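You operate a simulated robot arm through the tools that you are given. There is no shell and no other tool.

You are at the controls of a simulated robot arm. One attempt, no reset.

## Task
Free the blue-edged strip, lay it on the wooden bars and cover the paste tub.
Fine: the clamp ends up, the slider with blue knob at 9, the cream lid on the paste tub; the strip is not dropped; other strips, brush and tub stay.

The check looks at the end state, three seconds after you hand in, the way a careful person would. Anything else that was tipped, shoved, dropped, spilled or broken makes it a failure. Lids that push on must go on centred and level and be pressed home; caps that screw on are set level and turned clockwise until they are tight.

## Robot
A 7-joint arm with a two-finger parallel gripper, fixed in place. Base frame: the origin is at the foot of the arm, x ahead of it, y to its left, z up; the work surface is at about z = 800. Lengths are in mm, angles in degrees, forces in N, time in s.
With the tool pointing down near the work surface it reaches from about 440 to 920 mm from the base axis. Its first joint turns from -143.0 to 143.0 degrees. Payload 3 kg.
The tool frame sits at the grasp point between the pads (the TCP): z along the fingers, y along the line on which they close. The tips reach 30 mm beyond it. The gripper opens to 94 mm. The fingers are 28 mm wide and 10 mm thick; the gripper's body (50 by 96 mm) begins 55 mm behind the TCP.
Orientation is that of the tool frame in the base frame, as a unit quaternion [x, y, z, w]. With the fingers straight down and closing along the base's y, the tool's x points along the base's -x, its y along +y and its z along -z.

## Interface
- The arm moves only by the tool send_rows. Its argument "targets" is a list of rows, each a list of 2 entries, a list of its own where there are three numbers: the shift along the base's x, y, z in mm, then the turn, a rotation vector about the base's x, y, z in degrees. In form: [[[dx, dy, dz], [wx, wy, wz]], ...]. A call has 1 to 20 rows; each row shifts and turns the commanded pose from where the row before left it. "jaw" is the finger opening in mm, from 0 to 94, set as the call begins (left out, the last holds). A row lasts 0.2 s, in which the tool goes at most 50 mm and 8.6 degrees; a call with a longer step from one row to the next is refused whole, and so is a gripper value outside its range. Where a pose cannot be reached the arm comes as near as it can. A force on the tool above 40 N (or 10 N above the force at the start of the call, whichever is more), or a blocked arm, ends the call early, and 0.2 s more pass. The fingers move at their own pace (about 72 mm/s each) and stop on an object; they squeeze with about 26 N. The grip force told is the motor's: it shows also when the fingers shut on nothing. Time passes only in rows, and 0.2 s behind the last, so rows that do not move let the fingers close. The reply holds the time, the measured pose of the TCP, the force on the tool along the base axes, the opening and the grip force, in the units named above and with some noise, with the torque about the TCP (base axes, N m) and any sound that the robot's microphone picked up.
- Cameras (640 x 400 px; columns grow to the right, rows downward): "scene" is fixed at [398.8, -498, 1550.3]; the picture's right is [0.98, -0.18, 0.00], its down [-0.09, -0.49, -0.87] and it looks along [0.15, 0.86, -0.49] (base axes); focal length 358 px, centre (320, 200). "wrist" rides on the gripper at [76, 14, -103] in the tool frame; the picture's right is [-0.18, 0.98, 0.00], its down [-0.75, -0.14, -0.64] and it looks along [-0.63, -0.12, 0.77] (tool axes); focal length 243 px, centre (320, 200). There is no depth. A picture from a camera that has moved, and an enlarged one, comes with that camera's place and axes in the base frame and with its lens.
- capture(camera): a new picture of that camera. It takes no simulated time.
- close_up(camera, box): a new picture of the part [left, top, right, bottom] of that camera's present view, enlarged. It takes no simulated time.
- job_done(): hands the job in; it is judged then, once.

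Places have to be worked out from the pictures, the camera data and where the tool is seen. Open the gripper and draw the arm clear of the work before you hand the job in, unless the task says otherwise.

The tools are called after "Request:" as name(argument=value, ...) on one line, values as JSON. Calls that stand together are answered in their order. send_rows: Moves the arm, as the interface text tells. Its arguments: {"type":"object","properties":{"targets":{"type":"array","items":{"type":"array"}},"jaw":{"type":"number"}},"required":["targets"]} The other tools are called the same way: capture (camera) takes a picture; close_up (camera, box) takes an enlarged picture of a part of a camera's view; job_done () hands the job in.

At the start:

```text
clock: 0.0
position: [410.9, 397.5, 1135.5]
tcp_rot: [0.0, 1.0, 0.0, -0.001]
wrist_force: [-0.8, -0.1, 0.3]
ft_torque: [-0.01, 0.02, -0.02]
gripper_width: 94.2
gripper_force: 0.0
```

scene: 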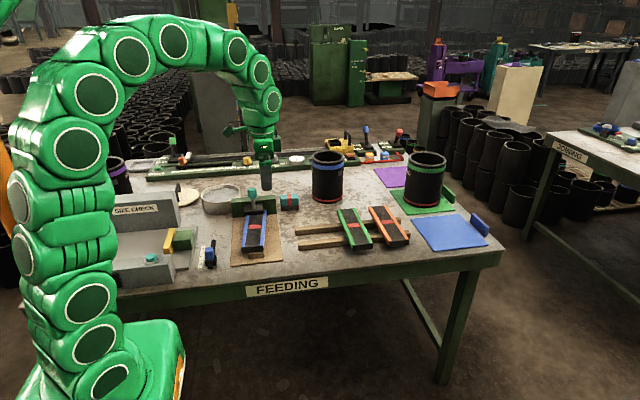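
wrist: 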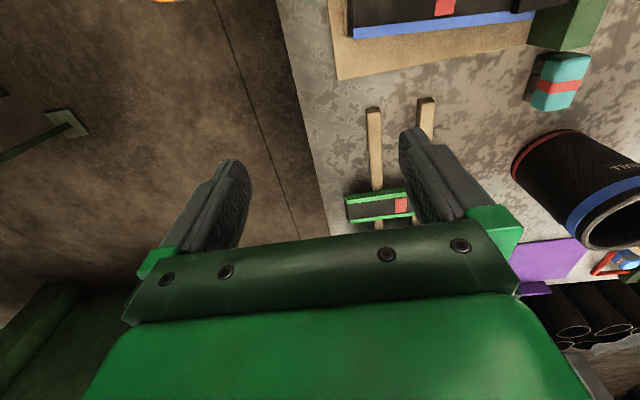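

I'll begin by looking closely at the work area in the scene camera before moving anything.

Request:
close_up(camera="scene", box=[110, 130, 310, 290])

Request:
close_up(camera="scene", box=[220, 170, 320, 270])

Request:
close_up(camera="scene", box=[290, 140, 500, 270])

Request:
close_up(camera="scene", box=[110, 190, 240, 290])

```text
2.50 times, centred on (210, 210) of scene
camera zoom: at [398.8, -498.0, 1550.3], right [0.98, -0.18, 0.0], down [-0.09, -0.49, -0.87], along [0.15, 0.86, -0.49], focal length 895 px, centre (595, 175)
```

zoom: 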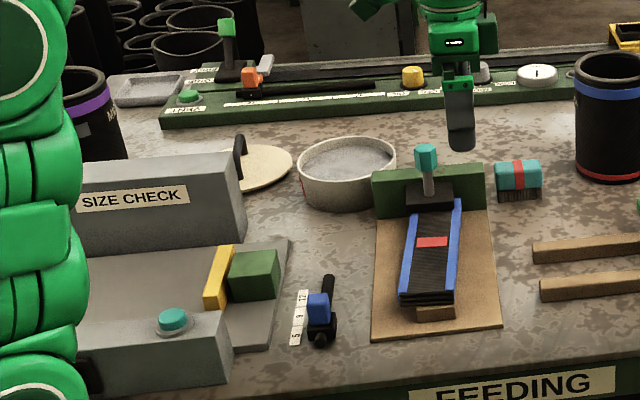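

```text
4.00 times, centred on (270, 220) of scene
camera zoom: at [398.8, -498.0, 1550.3], right [0.98, -0.18, 0.0], down [-0.09, -0.49, -0.87], along [0.15, 0.86, -0.49], focal length 1431 px, centre (520, 120)
```

zoom: 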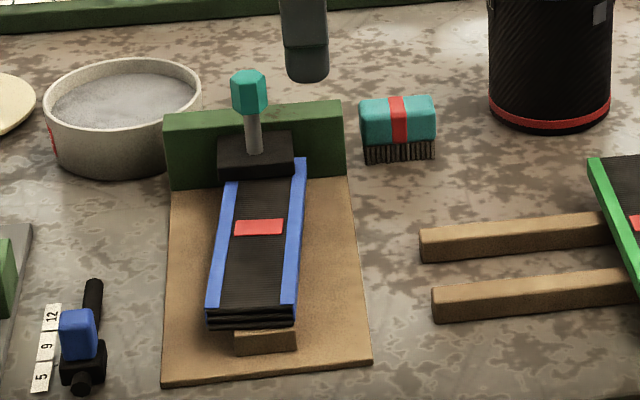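

```text
3.05 times, centred on (395, 205) of scene
camera zoom: at [398.8, -498.0, 1550.3], right [0.98, -0.18, 0.0], down [-0.09, -0.49, -0.87], along [0.15, 0.86, -0.49], focal length 1090 px, centre (91, 185)
```

zoom: 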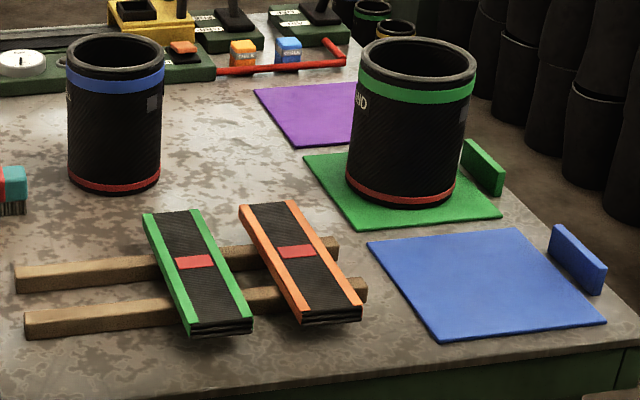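

```text
4.00 times, centred on (175, 240) of scene
camera zoom: at [398.8, -498.0, 1550.3], right [0.98, -0.18, 0.0], down [-0.09, -0.49, -0.87], along [0.15, 0.86, -0.49], focal length 1431 px, centre (900, 40)
```

zoom: 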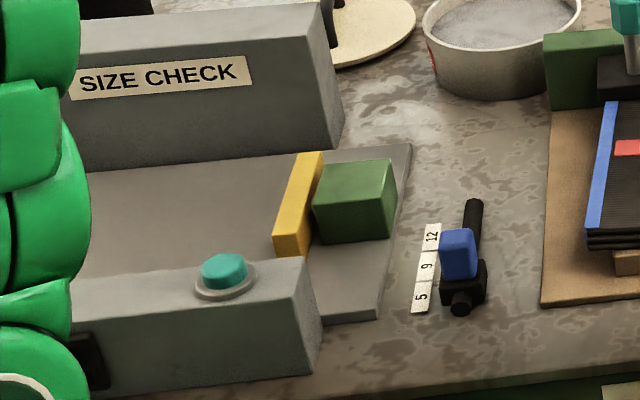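

The blue strip sits on a brown board around x≈350, y≈455–690, held at the rear by a clamp with a teal knob near (355, 690, 920). The bars run along x at y≈480 and y≈575, and the space from x≈500 to x≈660 is free. I turn the tool by 90° about z, staying high, so the wrist camera looks along +y over the strip and clamp.

Request:
send_rows(targets=[[[-6, 2, -2], [0, 0, 8.2]], [[-6, 2, -2], [0, 0, 8.2]], [[-6, 2, -2], [0, 0, 8.2]], [[-6, 2, -2], [0, 0, 8.2]], [[-6, 2, -2], [0, 0, 8.2]], [[-6, 2, -2], [0, 0, 8.2]], [[-6, 2, -2], [0, 0, 8.2]], [[-6, 2, -2], [0, 0, 8.2]], [[-6, 2, -2], [0, 0, 8.2]], [[-6, 2, -2], [0, 0, 8.2]], [[-6, 2, -2], [0, 0, 8.0]]], jaw=94)

```text
clock: 2.4
position: [344.5, 419.9, 1113.6]
tcp_rot: [0.708, -0.706, 0.001, 0.0]
wrist_force: [0.0, 0.0, 0.1]
ft_torque: [0.04, 0.02, 0.01]
gripper_width: 94.1
gripper_force: 0.1
```

The turn was reached, with tool x now along -y. I take pictures to see the strip and the clamp.

Request:
capture(camera="wrist")

Request:
capture(camera="scene")

```text
taken
camera wrist: at [331.1, 343.5, 1215.2], right [-0.98, 0.18, 0.0], down [0.14, 0.75, 0.64], along [0.12, 0.63, -0.77], focal length 243 px, centre (320, 200)
```

wrist: 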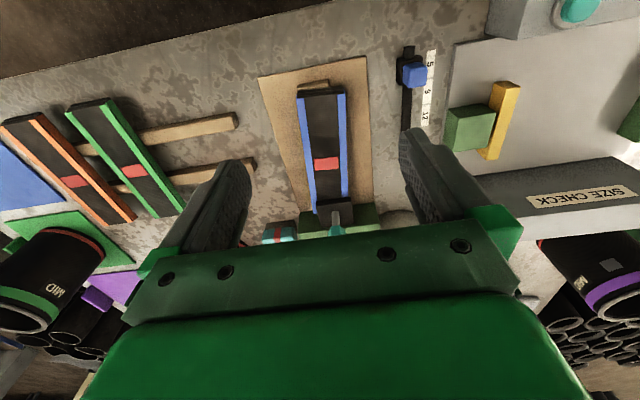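

```text
taken
```

scene: 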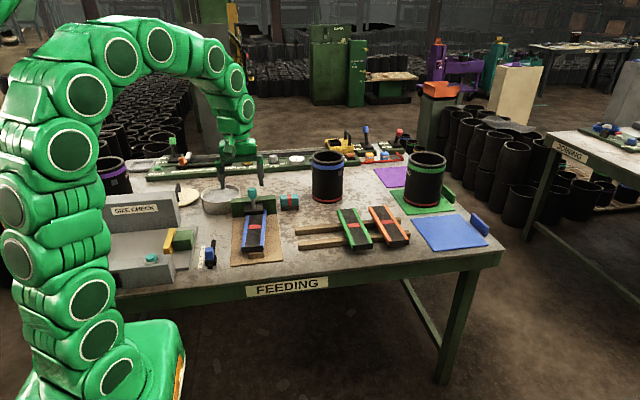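

Request:
close_up(camera="wrist", box=[240, 40, 460, 260])

Request:
close_up(camera="wrist", box=[380, 30, 470, 140])

Request:
close_up(camera="wrist", box=[0, 80, 260, 240])

```text
1.82 times, centred on (350, 150) of wrist
camera zoom: at [331.1, 343.5, 1215.2], right [-0.98, 0.18, 0.0], down [0.14, 0.75, 0.64], along [0.12, 0.63, -0.77], focal length 441 px, centre (266, 291)
```

zoom: 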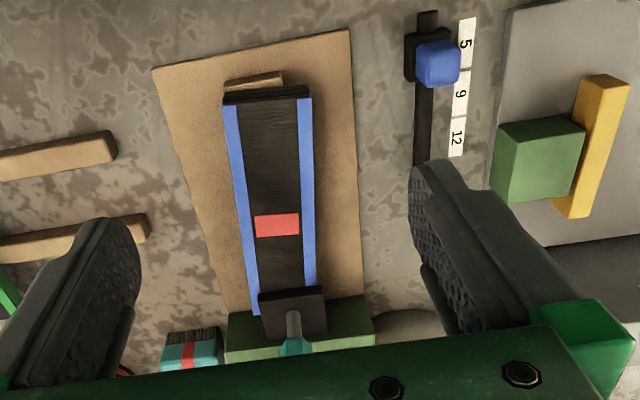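

```text
3.64 times, centred on (425, 85) of wrist
camera zoom: at [331.1, 343.5, 1215.2], right [-0.98, 0.18, 0.0], down [0.14, 0.75, 0.64], along [0.12, 0.63, -0.77], focal length 882 px, centre (-62, 618)
```

zoom: 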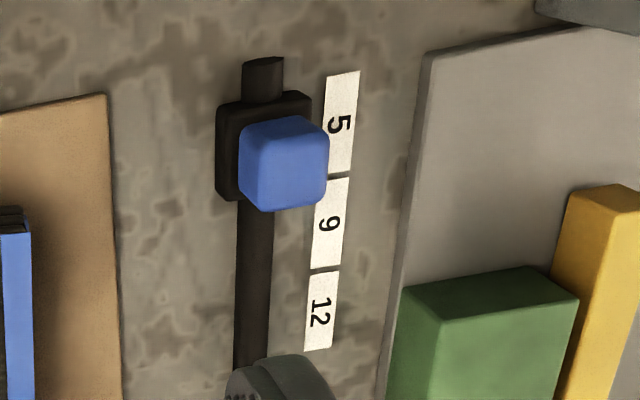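

```text
2.46 times, centred on (130, 160) of wrist
camera zoom: at [331.1, 343.5, 1215.2], right [-0.98, 0.18, 0.0], down [0.14, 0.75, 0.64], along [0.12, 0.63, -0.77], focal length 597 px, centre (788, 298)
```

zoom: 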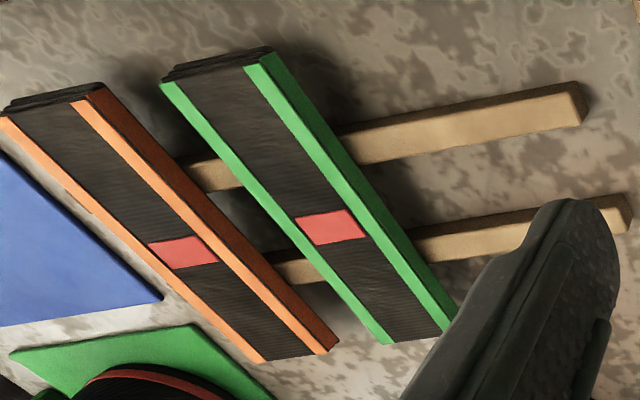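

The slider carriage sits at label 5, at about (214, 450). The label centres come out near y≈450 (5), 489 (9) and 530 (12). I move over the rear of the strip so the wrist camera gets a clear look at the clamp, the tub and the lid.

Request:
send_rows(targets=[[[0, 40, 0], [0, 0, 0]], [[0, 40, 0], [0, 0, 0]], [[0, 40, 0], [0, 0, 0]], [[0, 40, 0], [0, 0, 0]], [[0, 30, 0], [0, 0, 0]]])

```text
clock: 3.6
position: [342.4, 611.9, 1111.4]
tcp_rot: [0.708, -0.706, 0.001, 0.0]
wrist_force: [0.1, 0.3, -0.5]
ft_torque: [0.0, -0.01, -0.01]
gripper_width: 94.1
gripper_force: 0.0
```

The tool is now over the strip's rear at y≈610; I look at the clamp from here.

Request:
capture(camera="wrist")

Request:
close_up(camera="wrist", box=[250, 80, 420, 230])

Request:
close_up(camera="scene", box=[220, 150, 320, 270])

```text
taken
camera wrist: at [331.2, 535.8, 1213.8], right [-0.98, 0.18, 0.0], down [0.14, 0.75, 0.64], along [0.12, 0.63, -0.77], focal length 243 px, centre (320, 200)
```

wrist: 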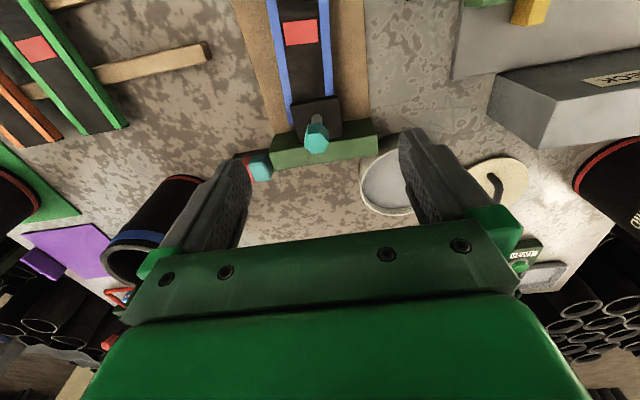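

```text
2.67 times, centred on (335, 155) of wrist
camera zoom: at [331.2, 535.8, 1213.8], right [-0.98, 0.18, 0.0], down [0.14, 0.75, 0.64], along [0.12, 0.63, -0.77], focal length 647 px, centre (280, 320)
```

zoom: 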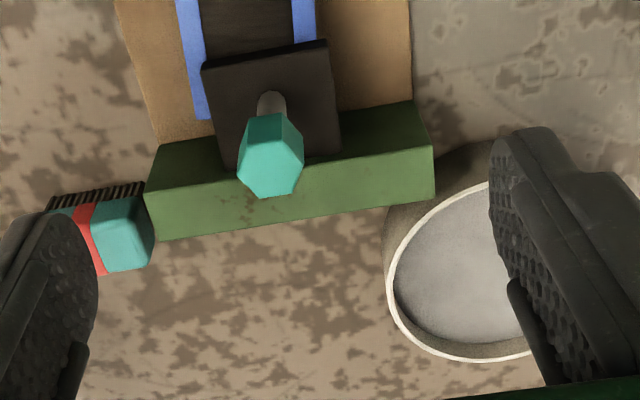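

```text
3.33 times, centred on (270, 210) of scene
camera zoom: at [398.8, -498.0, 1550.3], right [0.98, -0.18, 0.0], down [-0.09, -0.49, -0.87], along [0.15, 0.86, -0.49], focal length 1193 px, centre (487, 167)
```

zoom: 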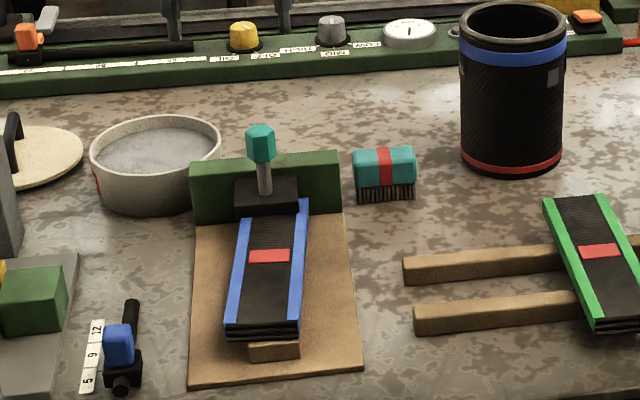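

Triangulating both views puts the teal knob at about (359, 669, 931), standing on the black plate, with the green wall behind it from y≈703 to 733. I move above the knob and check alignment before descending around it.

Request:
send_rows(targets=[[[5, 20, -30], [0, 0, 0]], [[5, 20, -30], [0, 0, 0]], [[4, 17, -30], [0, 0, 0]], [[0, 0, 0], [0, 0, 0]]], jaw=94)

Request:
capture(camera="wrist")

Request:
close_up(camera="scene", box=[210, 130, 320, 240])

```text
clock: 4.6
position: [356.6, 669.0, 1022.9]
tcp_rot: [-0.707, 0.707, 0.0, 0.0]
wrist_force: [0.1, 0.5, 0.5]
ft_torque: [-0.02, 0.01, 0.01]
gripper_width: 93.9
gripper_force: 0.2
```

```text
taken
camera wrist: at [343.7, 593.5, 1125.0], right [-0.98, 0.18, 0.0], down [0.14, 0.75, 0.64], along [0.12, 0.63, -0.77], focal length 243 px, centre (320, 200)
```

wrist: 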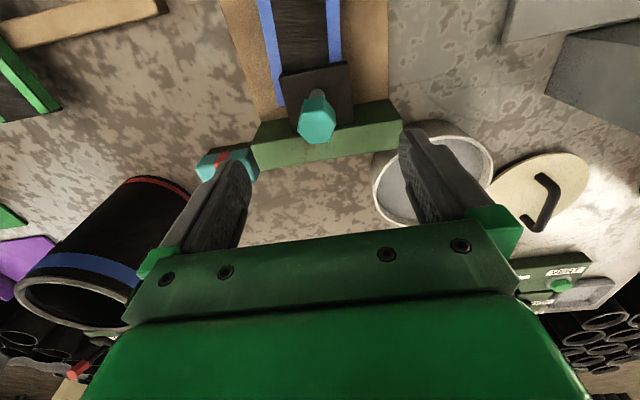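

```text
3.64 times, centred on (265, 185) of scene
camera zoom: at [398.8, -498.0, 1550.3], right [0.98, -0.18, 0.0], down [-0.09, -0.49, -0.87], along [0.15, 0.86, -0.49], focal length 1301 px, centre (520, 254)
```

zoom: 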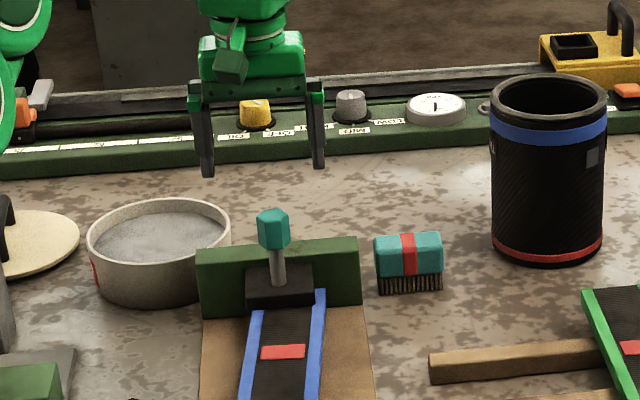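

The gripper is centred over the knob within a few millimetres, as the new view gives the knob at about (361, 668). I descend 91 mm so the pads stand beside the knob.

Request:
send_rows(targets=[[[2.5, -1, -20], [0, 0, 0]], [[0, 0, -20], [0, 0, 0]], [[0, 0, -20], [0, 0, 0]], [[0, 0, -16], [0, 0, 0]], [[0, 0, -15], [0, 0, 0]], [[0, 0, 0], [0, 0, 0]]], jaw=70)

Request:
capture(camera="wrist")

Request:
close_up(camera="scene", box=[210, 130, 320, 240])

```text
clock: 6.0
position: [360.0, 666.2, 929.5]
tcp_rot: [0.707, -0.707, 0.0, 0.0]
wrist_force: [0.7, -0.2, 0.8]
ft_torque: [0.04, -0.06, 0.04]
gripper_width: 70.2
gripper_force: 0.0
```

```text
taken
camera wrist: at [346.8, 590.3, 1033.7], right [-0.98, 0.18, 0.0], down [0.14, 0.75, 0.64], along [0.12, 0.63, -0.77], focal length 243 px, centre (320, 200)
```

wrist: 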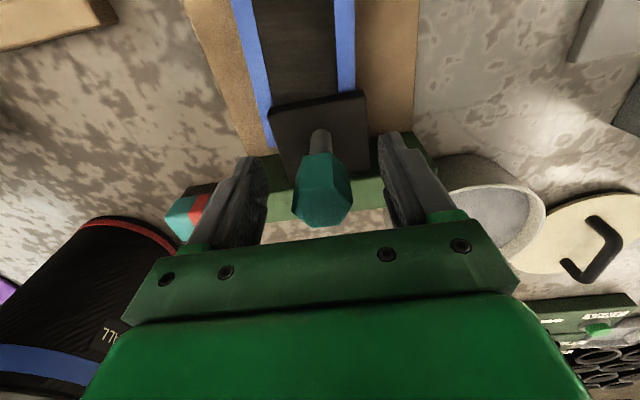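

```text
3.64 times, centred on (265, 185) of scene
camera zoom: at [398.8, -498.0, 1550.3], right [0.98, -0.18, 0.0], down [-0.09, -0.49, -0.87], along [0.15, 0.86, -0.49], focal length 1301 px, centre (520, 254)
```

zoom: 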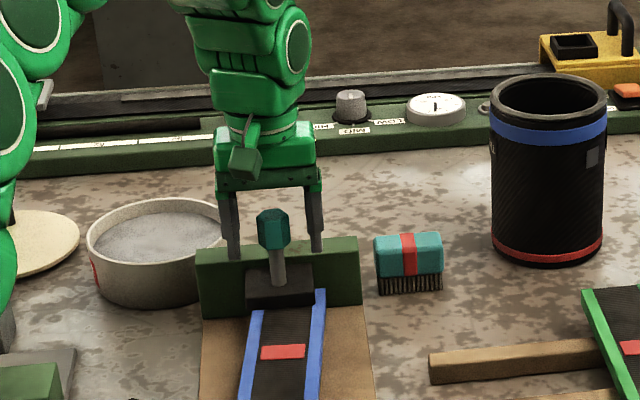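

The knob is right between the pads, as it appears at the spot where the TCP projects. I close on it.

Request:
send_rows(targets=[[[0, 0, 0], [0, 0, 0]], [[0, 0, 0], [0, 0, 0]], [[0, 0, 0], [0, 0, 0]]], jaw=10)

```text
clock: 6.8
position: [359.6, 666.4, 930.2]
tcp_rot: [0.708, -0.706, 0.0, 0.0]
wrist_force: [-0.2, 10.4, -0.9]
ft_torque: [0.14, 0.05, -0.02]
gripper_width: 31.7
gripper_force: 45.0
```

The grip holds at 31.7 mm with a light side force of about 10 N. I pull up gently in small steps and watch the force.

Request:
send_rows(targets=[[[0, 0, 3], [0, 0, 0]], [[0, 0, 3], [0, 0, 0]], [[0, 0, 3], [0, 0, 0]], [[0, 0, 3], [0, 0, 0]]], jaw=10)

Request:
capture(camera="wrist")

Request:
close_up(camera="scene", box=[220, 150, 320, 270])

```text
clock: 7.2
position: [359.7, 666.8, 931.9]
tcp_rot: [0.708, -0.706, -0.001, 0.001]
wrist_force: [5.4, 6.6, -19.2]
ft_torque: [-0.58, -0.09, -0.04]
gripper_width: 31.8
gripper_force: 45.1
stopped in row 2: the force on the tool passed its limit at 50 N (the readings are from after the stop); the commanded pose is now the measured one
```

```text
taken
camera wrist: at [346.8, 590.7, 1033.7], right [-0.98, 0.18, 0.0], down [0.14, 0.75, 0.64], along [0.12, 0.63, -0.77], focal length 243 px, centre (320, 200)
```

wrist: 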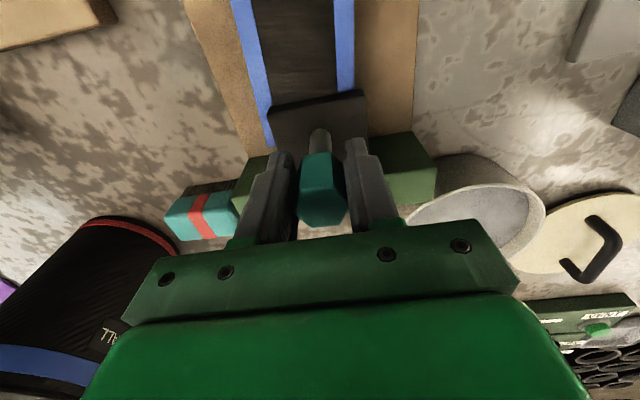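

```text
3.33 times, centred on (270, 210) of scene
camera zoom: at [398.8, -498.0, 1550.3], right [0.98, -0.18, 0.0], down [-0.09, -0.49, -0.87], along [0.15, 0.86, -0.49], focal length 1193 px, centre (487, 167)
```

zoom: 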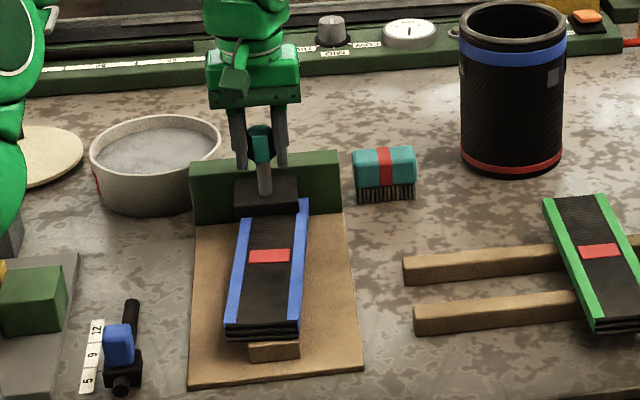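

A straight pull hit 50 N with nearly no motion, so the plate doesn't slide upward. It is probably hinged at the wall behind it, and then the knob must swing back (+y) and up. I try a small back-and-up move.

Request:
send_rows(targets=[[[0, 2, 1], [0, 0, 0]], [[0, 2, 1], [0, 0, 0]], [[0, 2, 1], [0, 0, 0]]], jaw=10)

Request:
capture(camera="wrist")

Request:
close_up(camera="scene", box=[230, 165, 310, 215])

```text
clock: 8.0
position: [359.3, 672.0, 933.5]
tcp_rot: [-0.707, 0.707, -0.001, -0.001]
wrist_force: [4.6, -25.8, 5.3]
ft_torque: [-0.88, -0.16, -0.02]
gripper_width: 31.9
gripper_force: 45.0
```

```text
taken
camera wrist: at [346.6, 596.4, 1036.9], right [-0.98, 0.18, 0.0], down [0.14, 0.75, 0.64], along [0.12, 0.63, -0.77], focal length 243 px, centre (320, 200)
```

wrist: 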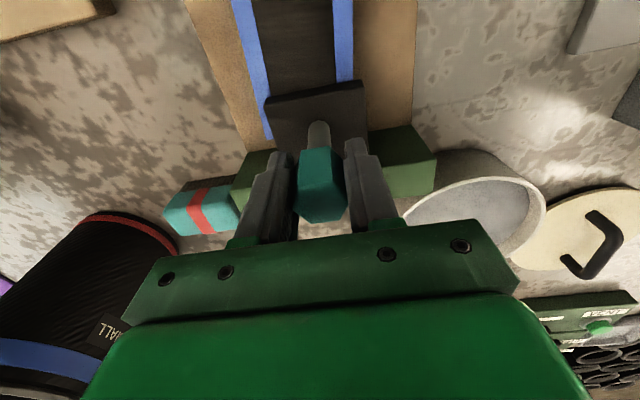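

```text
8.00 times, centred on (270, 190) of scene
camera zoom: at [398.8, -498.0, 1550.3], right [0.98, -0.18, 0.0], down [-0.09, -0.49, -0.87], along [0.15, 0.86, -0.49], focal length 2863 px, centre (720, 280)
```

zoom: 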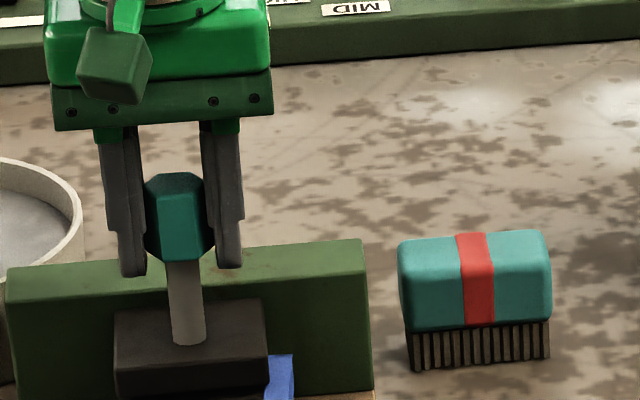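

The knob moved about 5 mm back at 26 N, where the vertical pull had been blocked, so a hinge looks likely. I zoom in to see whether the plate's front edge has lifted off the strip.

Request:
close_up(camera="wrist", box=[240, 60, 400, 160])

Request:
close_up(camera="scene", box=[240, 180, 300, 230])

```text
4.00 times, centred on (320, 110) of wrist
camera zoom: at [346.6, 596.4, 1036.9], right [-0.98, 0.18, 0.0], down [0.14, 0.75, 0.64], along [0.12, 0.63, -0.77], focal length 970 px, centre (320, 560)
```

zoom: 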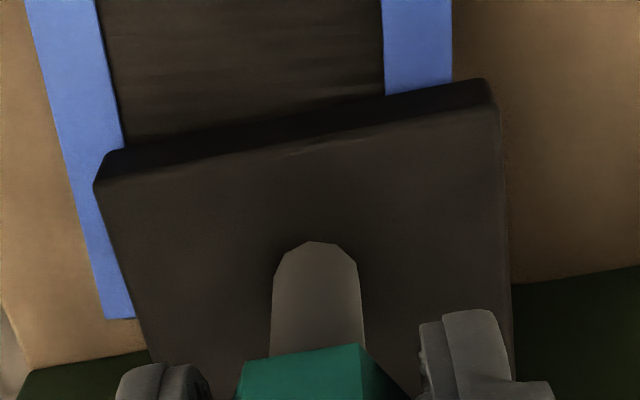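

```text
8.00 times, centred on (270, 205) of scene
camera zoom: at [398.8, -498.0, 1550.3], right [0.98, -0.18, 0.0], down [-0.09, -0.49, -0.87], along [0.15, 0.86, -0.49], focal length 2863 px, centre (720, 160)
```

zoom: 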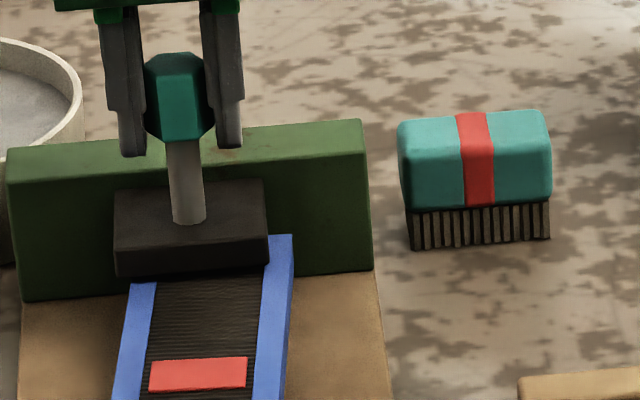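

I can't yet tell whether the plate has tilted. I continue a few millimetres on the same arc and compare the pictures.

Request:
send_rows(targets=[[[0, 2, 1.2], [0, 0, 0]], [[0, 2, 1.2], [0, 0, 0]], [[0, 2, 1], [0, 0, 0]]], jaw=10)

Request:
close_up(camera="wrist", box=[240, 60, 400, 160])

Request:
close_up(camera="scene", box=[240, 180, 300, 230])

```text
clock: 8.8
position: [359.3, 677.7, 937.0]
tcp_rot: [0.708, -0.706, 0.0, 0.0]
wrist_force: [8.9, -23.9, -6.4]
ft_torque: [-1.3, -0.06, 0.02]
gripper_width: 31.5
gripper_force: 45.2
```

```text
4.00 times, centred on (320, 110) of wrist
camera zoom: at [346.7, 602.4, 1040.5], right [-0.98, 0.18, 0.0], down [0.14, 0.75, 0.64], along [0.12, 0.63, -0.77], focal length 970 px, centre (320, 560)
```

zoom: 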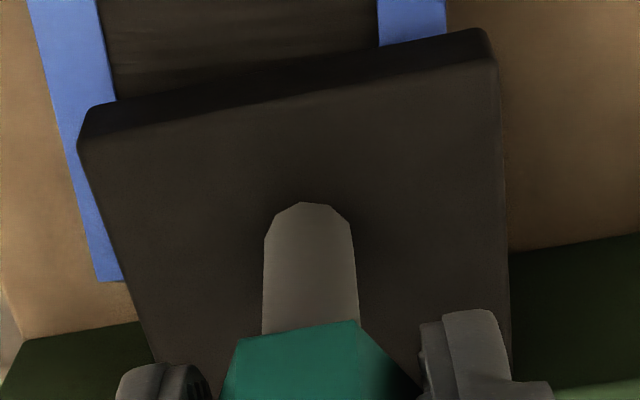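

```text
8.00 times, centred on (270, 205) of scene
camera zoom: at [398.8, -498.0, 1550.3], right [0.98, -0.18, 0.0], down [-0.09, -0.49, -0.87], along [0.15, 0.86, -0.49], focal length 2863 px, centre (720, 160)
```

zoom: 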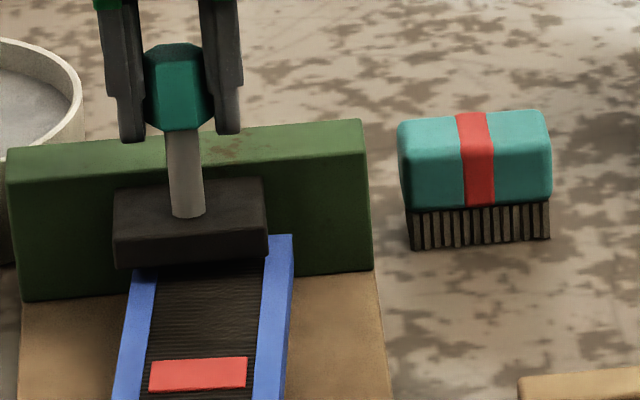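

The plate's front edge has risen, so the clamp is hinged at the wall and swings up. I estimate the hinge at about y≈703, z≈865 and follow the arc, checking as I go.

Request:
send_rows(targets=[[[0, 3.2, 1], [0, 0, 0]], [[0, 3.1, 0.8], [0, 0, 0]], [[0, 3.2, 0.7], [0, 0, 0]], [[0, 3.3, 0.5], [0, 0, 0]], [[0, 3.2, 0.3], [0, 0, 0]], [[0, 3.3, 0.3], [0, 0, 0]]], jaw=10)

Request:
close_up(camera="wrist", box=[220, 40, 420, 240])

Request:
close_up(camera="scene", box=[240, 180, 300, 230])

```text
clock: 9.4
position: [359.3, 682.0, 940.5]
tcp_rot: [-0.707, 0.708, 0.0, -0.001]
wrist_force: [-6.2, -12.7, 12.1]
ft_torque: [-0.07, 0.28, 0.12]
gripper_width: 31.5
gripper_force: 44.8
stopped in row 3: the force on the tool passed its limit at 42 N (the readings are from after the stop); the commanded pose is now the measured one
```

```text
2.00 times, centred on (320, 140) of wrist
camera zoom: at [346.6, 606.9, 1043.4], right [-0.98, 0.18, 0.0], down [0.14, 0.75, 0.64], along [0.12, 0.63, -0.77], focal length 485 px, centre (320, 320)
```

zoom: 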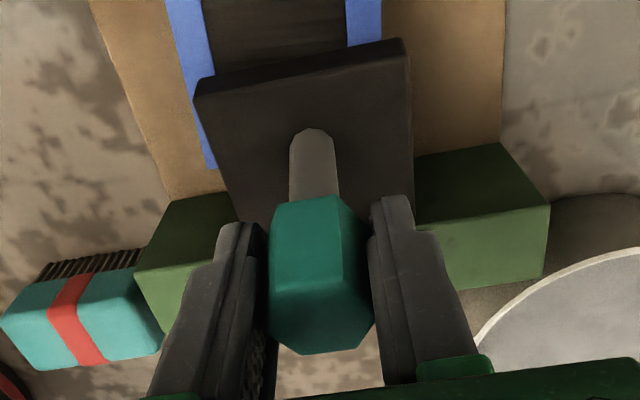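

```text
8.00 times, centred on (270, 205) of scene
camera zoom: at [398.8, -498.0, 1550.3], right [0.98, -0.18, 0.0], down [-0.09, -0.49, -0.87], along [0.15, 0.86, -0.49], focal length 2863 px, centre (720, 160)
```

zoom: 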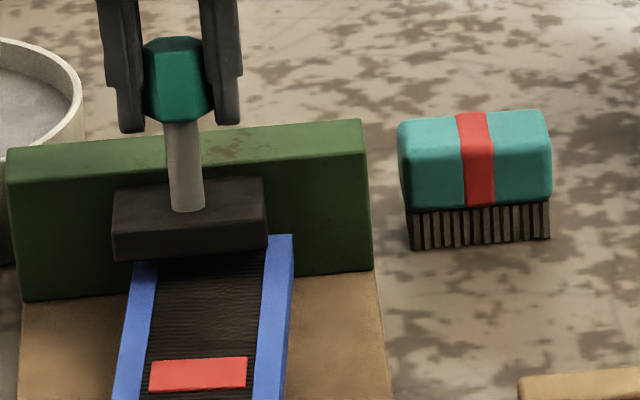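

The call stopped with the tool being pushed upward, so the true path climbs more steeply than I commanded. That puts the hinge further back or lower. I continue with a steeper slope in small steps.

Request:
send_rows(targets=[[[0, 2, 1.8], [0, 0, 0]], [[0, 2, 1.4], [0, 0, 0]], [[0, 2, 1.2], [0, 0, 0]]], jaw=10)

Request:
close_up(camera="wrist", box=[220, 40, 420, 240])

Request:
close_up(camera="scene", box=[240, 180, 300, 230])

```text
clock: 9.9
position: [359.6, 682.9, 941.6]
tcp_rot: [-0.706, 0.708, -0.002, -0.005]
wrist_force: [-4.5, -6.0, 14.6]
ft_torque: [0.36, 0.02, -0.01]
gripper_width: 31.5
gripper_force: 44.6
stopped in row 2: the force on the tool passed its limit at 41 N (the readings are from after the stop); the commanded pose is now the measured one
```

```text
2.00 times, centred on (320, 140) of wrist
camera zoom: at [346.9, 608.5, 1044.5], right [-0.98, 0.18, 0.0], down [0.14, 0.76, 0.63], along [0.12, 0.62, -0.77], focal length 485 px, centre (320, 320)
```

zoom: 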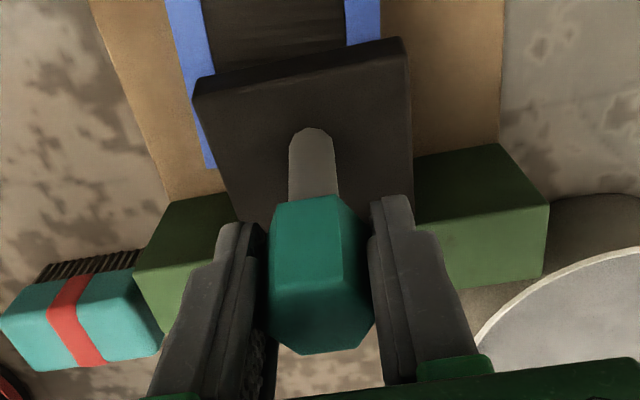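

```text
8.00 times, centred on (270, 205) of scene
camera zoom: at [398.8, -498.0, 1550.3], right [0.98, -0.18, 0.0], down [-0.09, -0.49, -0.87], along [0.15, 0.86, -0.49], focal length 2863 px, centre (720, 160)
```

zoom: 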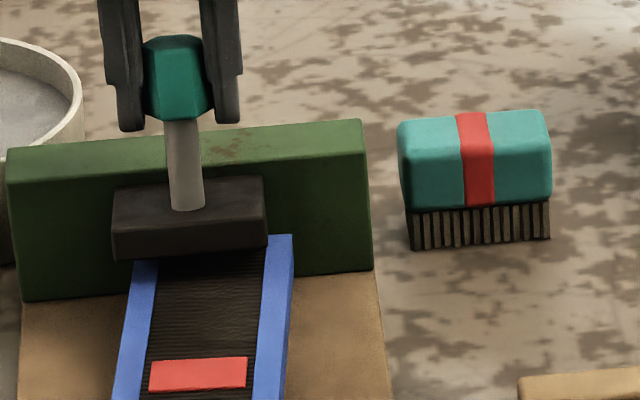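

The leftover force points radially outward, (-0.38, 0.92) in y-z, so the tool has been cutting inside the arc. That puts the hinge near y≈714, z≈866. I ease outward by 2 mm, then follow the arc and turn the tool with the lever so the grip doesn't fight it.

Request:
send_rows(targets=[[[0, -0.5, 2], [-1, 0, 0]], [[0, 2.6, 1.3], [-2.5, 0, 0]], [[0, 2.7, 1.1], [-2.5, 0, 0]], [[0, 2.7, 1.0], [-2.5, 0, 0]]], jaw=10)

Request:
close_up(camera="scene", box=[240, 180, 300, 230])

```text
clock: 10.9
position: [360.0, 690.9, 946.7]
tcp_rot: [-0.704, 0.706, -0.053, -0.058]
wrist_force: [-8.2, 5.4, -9.7]
ft_torque: [0.18, 0.12, 0.28]
gripper_width: 31.5
gripper_force: 45.0
```

```text
8.00 times, centred on (270, 205) of scene
camera zoom: at [398.8, -498.0, 1550.3], right [0.98, -0.18, 0.0], down [-0.09, -0.49, -0.87], along [0.15, 0.86, -0.49], focal length 2863 px, centre (720, 160)
```

zoom: 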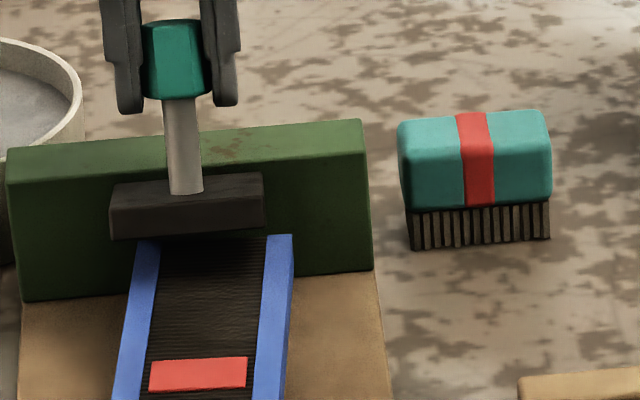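

The force is low now and the plate is clearly lifting. From the motion so far the hinge is near (y 726, z 870) with a radius of about 84 mm. I keep following this arc with matched rotation.

Request:
send_rows(targets=[[[0, 4.2, 1.0], [-3, 0, 0]], [[0, 4.2, 1.4], [-3, 0, 0]], [[0, 4.1, 1.3], [-3, 0, 0]], [[0, 4.3, 1.1], [-3, 0, 0]], [[0, 4.3, 0.9], [-3, 0, 0]]], jaw=10)

Request:
close_up(camera="scene", box=[230, 165, 310, 215])

Request:
capture(camera="wrist")

```text
clock: 11.4
position: [360.0, 695.0, 948.8]
tcp_rot: [0.704, -0.703, 0.073, 0.076]
wrist_force: [-4.2, -8.2, 9.5]
ft_torque: [-0.26, -0.19, 0.21]
gripper_width: 31.5
gripper_force: 44.6
stopped in row 2: the force on the tool passed its limit at 42 N (the readings are from after the stop); the commanded pose is now the measured one
```

```text
8.00 times, centred on (270, 190) of scene
camera zoom: at [398.8, -498.0, 1550.3], right [0.98, -0.18, 0.0], down [-0.09, -0.49, -0.87], along [0.15, 0.86, -0.49], focal length 2863 px, centre (720, 280)
```

zoom: 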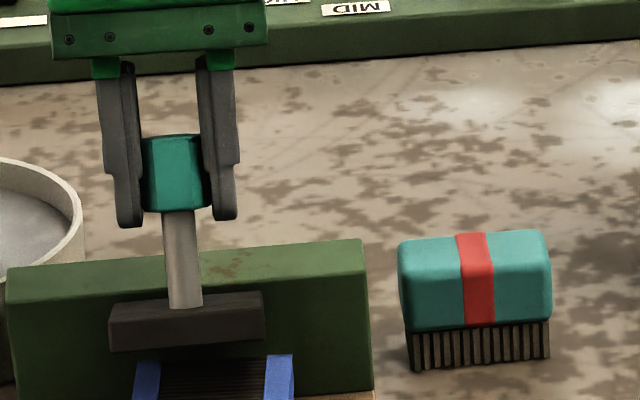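

```text
taken
camera wrist: at [347.2, 642.4, 1064.5], right [-0.98, 0.18, -0.03], down [0.14, 0.87, 0.47], along [0.11, 0.46, -0.88], focal length 243 px, centre (320, 200)
```

wrist: 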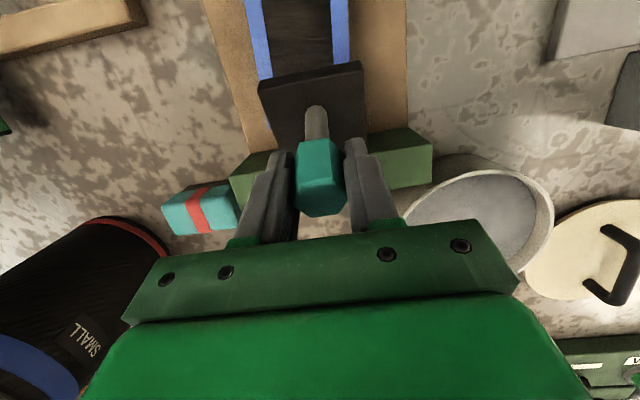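

The stop came from moving too fast, since the hinge resists more at speed. I continue the same arc at about 2.5 mm per row.

Request:
send_rows(targets=[[[0, 2.0, 1.2], [-1.7, 0, 0]], [[0, 2.3, 1.0], [-1.7, 0, 0]], [[0, 2.4, 0.8], [-1.7, 0, 0]], [[0, 2.4, 0.7], [-1.7, 0, 0]], [[0, 2.4, 0.65], [-1.7, 0, 0]], [[0, 2.4, 0.6], [-1.7, 0, 0]]], jaw=10)

```text
clock: 12.1
position: [359.6, 702.4, 949.9]
tcp_rot: [0.701, -0.699, 0.094, 0.104]
wrist_force: [-5.8, -7.5, 1.7]
ft_torque: [-0.35, -0.23, 0.2]
gripper_width: 31.7
gripper_force: 44.4
stopped in row 3: the force on the tool passed its limit at 75 N (the readings are from after the stop); the commanded pose is now the measured one
```

A 75 N spike came with a jump of the knob, so something may have snapped over. I look before doing anything else.

Request:
close_up(camera="scene", box=[220, 165, 320, 230])

Request:
capture(camera="wrist")

```text
6.15 times, centred on (270, 198) of scene
camera zoom: at [398.8, -498.0, 1550.3], right [0.98, -0.18, 0.0], down [-0.09, -0.49, -0.87], along [0.15, 0.86, -0.49], focal length 2202 px, centre (628, 215)
```

zoom: 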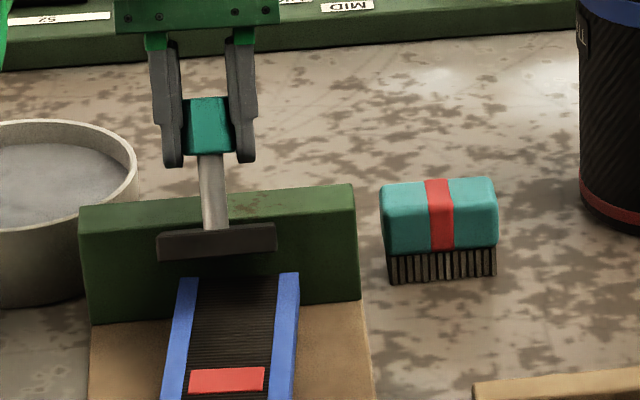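

```text
taken
camera wrist: at [348.4, 656.4, 1070.0], right [-0.98, 0.18, -0.04], down [0.15, 0.9, 0.4], along [0.11, 0.39, -0.91], focal length 243 px, centre (320, 200)
```

wrist: 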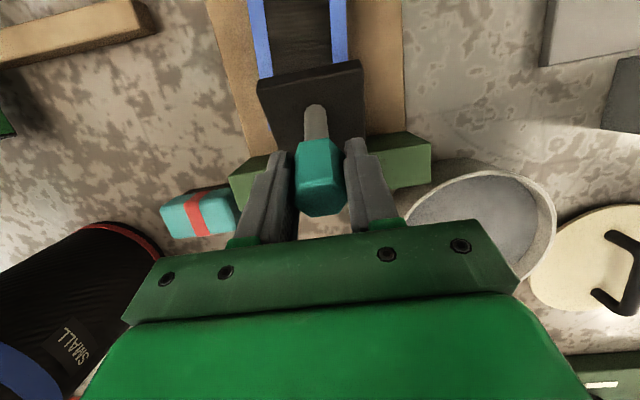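

The plate stands about 30° open and the knob is still firmly held. A refit of the motion gives the hinge at about (y 724.6, z 869) with R≈84, so I continue slowly along that circle.

Request:
send_rows(targets=[[[0, 2.4, 0.6], [-1.65, 0, 0]], [[0, 2.3, 0.6], [-1.65, 0, 0]], [[0, 2.4, 0.4], [-1.65, 0, 0]], [[0, 2.4, 0.4], [-1.65, 0, 0]], [[0, 2.4, 0.35], [-1.65, 0, 0]]], jaw=10)

```text
clock: 13.3
position: [359.7, 697.5, 947.5]
tcp_rot: [0.699, -0.698, 0.105, 0.114]
wrist_force: [29.0, 5.1, 22.5]
ft_torque: [0.96, -0.67, 0.42]
gripper_width: 31.7
gripper_force: 45.2
out of reach, approached as far as the arm can: row 1, 3, 5
```

The arm reports its reach limit with this tilt, so tilting further won't work. I check the state now. Next I'd let go of the knob and push it back from the front with the tool vertical.

Request:
close_up(camera="scene", box=[220, 165, 320, 230])

Request:
capture(camera="scene")

```text
6.15 times, centred on (270, 198) of scene
camera zoom: at [398.8, -498.0, 1550.3], right [0.98, -0.18, 0.0], down [-0.09, -0.49, -0.87], along [0.15, 0.86, -0.49], focal length 2202 px, centre (628, 215)
```

zoom: 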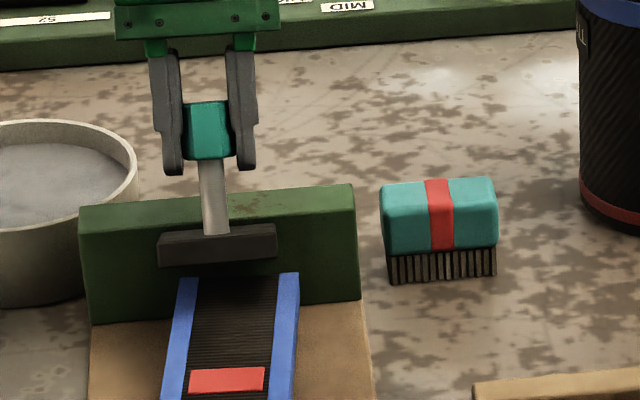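

```text
taken
```

scene: 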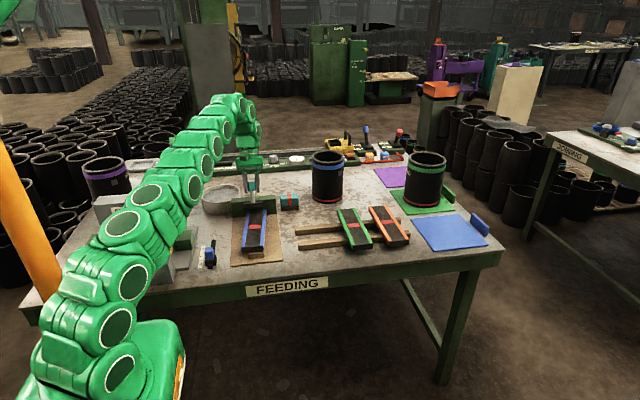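

I open the jaw in place to see whether the hinge holds the clamp by itself.

Request:
send_rows(targets=[[[0, 0, 0], [0, 0, 0]], [[0, 0, 0], [0, 0, 0]]], jaw=60)

Request:
close_up(camera="scene", box=[220, 165, 320, 230])

Request:
capture(camera="wrist")

```text
clock: 13.9
position: [357.7, 698.3, 946.6]
tcp_rot: [0.699, -0.697, 0.105, 0.115]
wrist_force: [0.0, 0.3, -0.3]
ft_torque: [-0.01, 0.03, 0.02]
gripper_width: 60.1
gripper_force: 0.1
```

```text
6.15 times, centred on (270, 198) of scene
camera zoom: at [398.8, -498.0, 1550.3], right [0.98, -0.18, 0.0], down [-0.09, -0.49, -0.87], along [0.15, 0.86, -0.49], focal length 2202 px, centre (628, 215)
```

zoom: 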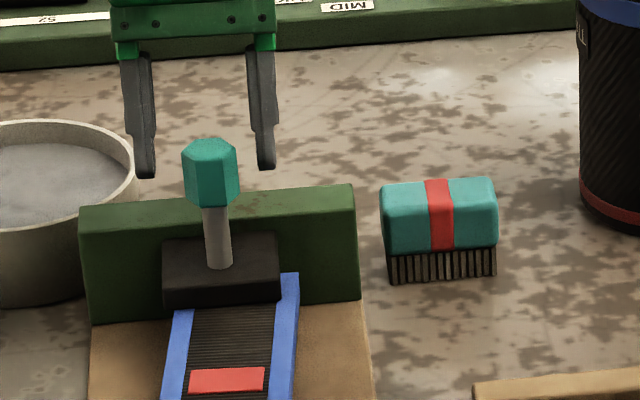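

```text
taken
camera wrist: at [346.0, 656.9, 1067.1], right [-0.98, 0.18, -0.04], down [0.15, 0.91, 0.38], along [0.1, 0.37, -0.93], focal length 243 px, centre (320, 200)
```

wrist: 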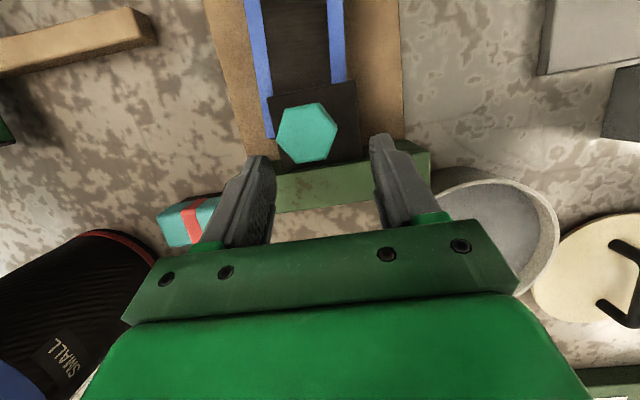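

The clamp fell back when released, as expected of a lever that only stays once past its top, and the strip still lies as before. The arm's reach doesn't allow more tilt, so I'll set the tool vertical again and push the knob from the front with nearly closed fingers. First I lift clear.

Request:
send_rows(targets=[[[0, 0, 15], [2, 0, 0]], [[0, -3, 20], [4, 0, 0]], [[0, -5, 25], [4, 0, 0]], [[0, -10, 25], [4, 0, 0]], [[0, -10, 25], [4, 0, 0]], [[0, 0, 0], [0, 0, 0]]], jaw=60)

```text
clock: 15.3
position: [357.4, 670.1, 1055.4]
tcp_rot: [0.708, -0.706, -0.006, 0.004]
wrist_force: [-0.1, -0.7, 0.0]
ft_torque: [0.0, 0.04, -0.03]
gripper_width: 60.1
gripper_force: 0.1
```

The tool is vertical again above the knob. I move in front of the knob (y≈622) with the jaw nearly closed, so the knob's corner will nest between the fingertips, and lower to TCP z≈968 (tips at 938).

Request:
send_rows(targets=[[[2.6, -24, 0], [0, 0, 0]], [[0, -24, 0], [0, 0, 0]], [[0, 0, -30], [0, 0, 0]], [[0, 0, -30], [0, 0, 0]], [[0, 0, -27], [0, 0, 0]], [[0, 0, 0], [0, 0, 0]]], jaw=8)

Request:
capture(camera="wrist")

Request:
close_up(camera="scene", box=[220, 150, 320, 230])

```text
clock: 16.7
position: [360.9, 620.5, 969.7]
tcp_rot: [0.708, -0.706, -0.004, 0.004]
wrist_force: [0.1, 0.7, -0.5]
ft_torque: [-0.01, 0.01, -0.02]
gripper_width: 8.0
gripper_force: 0.1
```

```text
taken
camera wrist: at [350.1, 544.9, 1071.5], right [-0.98, 0.18, 0.01], down [0.15, 0.75, 0.64], along [0.11, 0.63, -0.77], focal length 243 px, centre (320, 200)
```

wrist: 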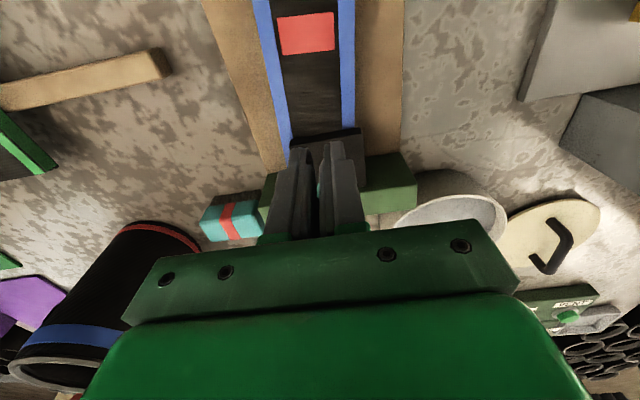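

```text
5.00 times, centred on (270, 190) of scene
camera zoom: at [398.8, -498.0, 1550.3], right [0.98, -0.18, 0.0], down [-0.09, -0.49, -0.87], along [0.15, 0.86, -0.49], focal length 1789 px, centre (570, 250)
```

zoom: 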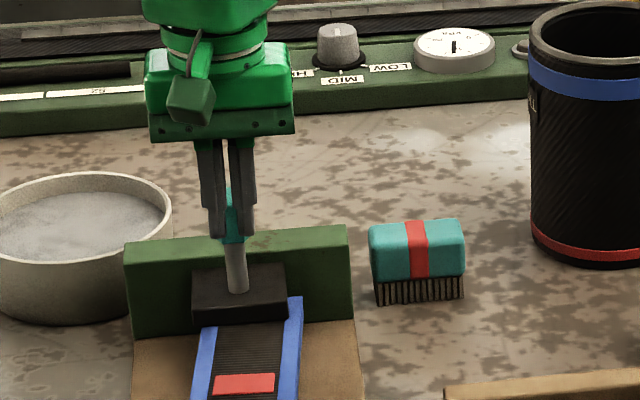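

Fingers are lined up with the knob. I push it back (+y) at moderate speed.

Request:
send_rows(targets=[[[0, 5, 0], [0, 0, 0]], [[0, 5, 0], [0, 0, 0]], [[0, 3, 0], [0, 0, 0]], [[0, 3, 0], [0, 0, 0]], [[0, 2.5, 0], [0, 0, 0]], [[0, 2.5, 0], [0, 0, 0]], [[0, 2.5, 0], [0, 0, 0]], [[0, 2.5, 0], [0, 0, 0]], [[0, 2.5, 0], [0, 0, 0]], [[0, 2.5, 0], [0, 0, 0]], [[0, 2.5, 0], [0, 0, 0]], [[0, 2.5, 0], [0, 0, 0]]], jaw=8)

Request:
close_up(camera="scene", box=[220, 150, 320, 230])

```text
clock: 19.3
position: [361.0, 657.2, 969.2]
tcp_rot: [0.708, -0.707, -0.006, 0.003]
wrist_force: [-3.8, -19.2, 18.0]
ft_torque: [-0.34, 0.09, 0.18]
gripper_width: 10.1
gripper_force: 1.9
```

```text
5.00 times, centred on (270, 190) of scene
camera zoom: at [398.8, -498.0, 1550.3], right [0.98, -0.18, 0.0], down [-0.09, -0.49, -0.87], along [0.15, 0.86, -0.49], focal length 1789 px, centre (570, 250)
```

zoom: 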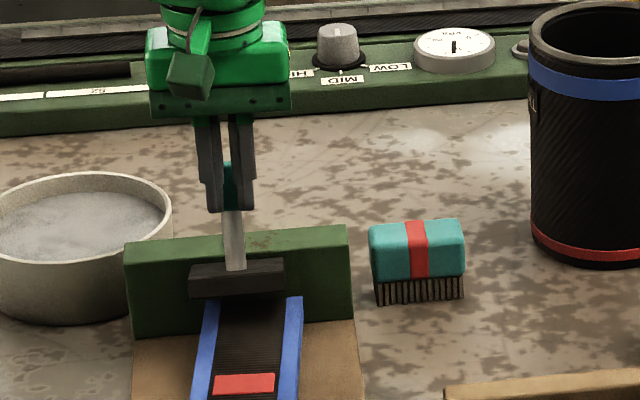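

The clamp is swinging, with about 20 N back and the knob sliding up along the fingers. I keep pushing.

Request:
send_rows(targets=[[[0, 2.5, 0.5], [0, 0, 0]], [[0, 2.5, 0.5], [0, 0, 0]], [[0, 2.5, 0.5], [0, 0, 0]], [[0, 2.5, 0.5], [0, 0, 0]], [[0, 2.5, 0], [0, 0, 0]], [[0, 2.5, 0], [0, 0, 0]], [[0, 2.5, 0], [0, 0, 0]], [[0, 2.5, 0], [0, 0, 0]], [[0, 2.5, 0], [0, 0, 0]], [[0, 2.5, 0], [0, 0, 0]], [[0, 2.5, 0], [0, 0, 0]], [[0, 2.5, 0], [0, 0, 0]]], jaw=8)

Request:
close_up(camera="scene", box=[220, 150, 320, 230])

Request:
capture(camera="wrist")

```text
clock: 20.0
position: [360.1, 663.1, 970.8]
tcp_rot: [0.708, -0.706, -0.006, 0.004]
wrist_force: [-4.3, -11.0, 13.6]
ft_torque: [-0.14, 0.13, 0.13]
gripper_width: 10.3
gripper_force: 2.1
stopped in row 3: the force on the tool passed its limit at 42 N (the readings are from after the stop); the commanded pose is now the measured one
```

```text
5.00 times, centred on (270, 190) of scene
camera zoom: at [398.8, -498.0, 1550.3], right [0.98, -0.18, 0.0], down [-0.09, -0.49, -0.87], along [0.15, 0.86, -0.49], focal length 1789 px, centre (570, 250)
```

zoom: 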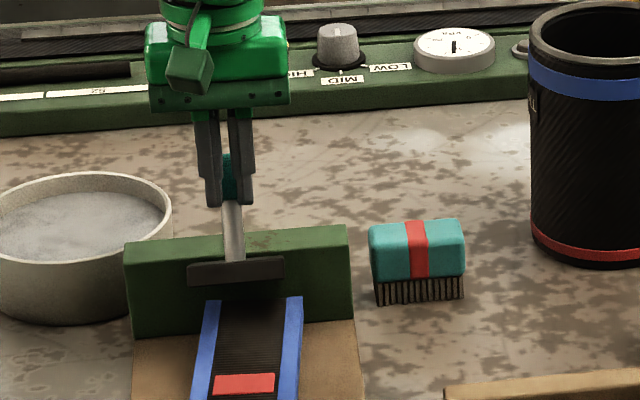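

```text
taken
camera wrist: at [349.2, 587.3, 1073.7], right [-0.98, 0.18, 0.01], down [0.15, 0.75, 0.64], along [0.11, 0.63, -0.77], focal length 243 px, centre (320, 200)
```

wrist: 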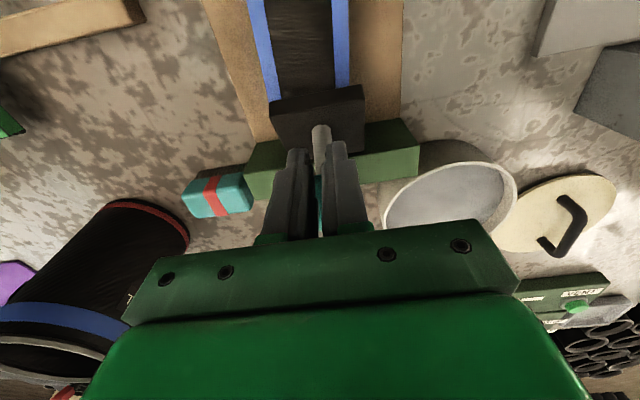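

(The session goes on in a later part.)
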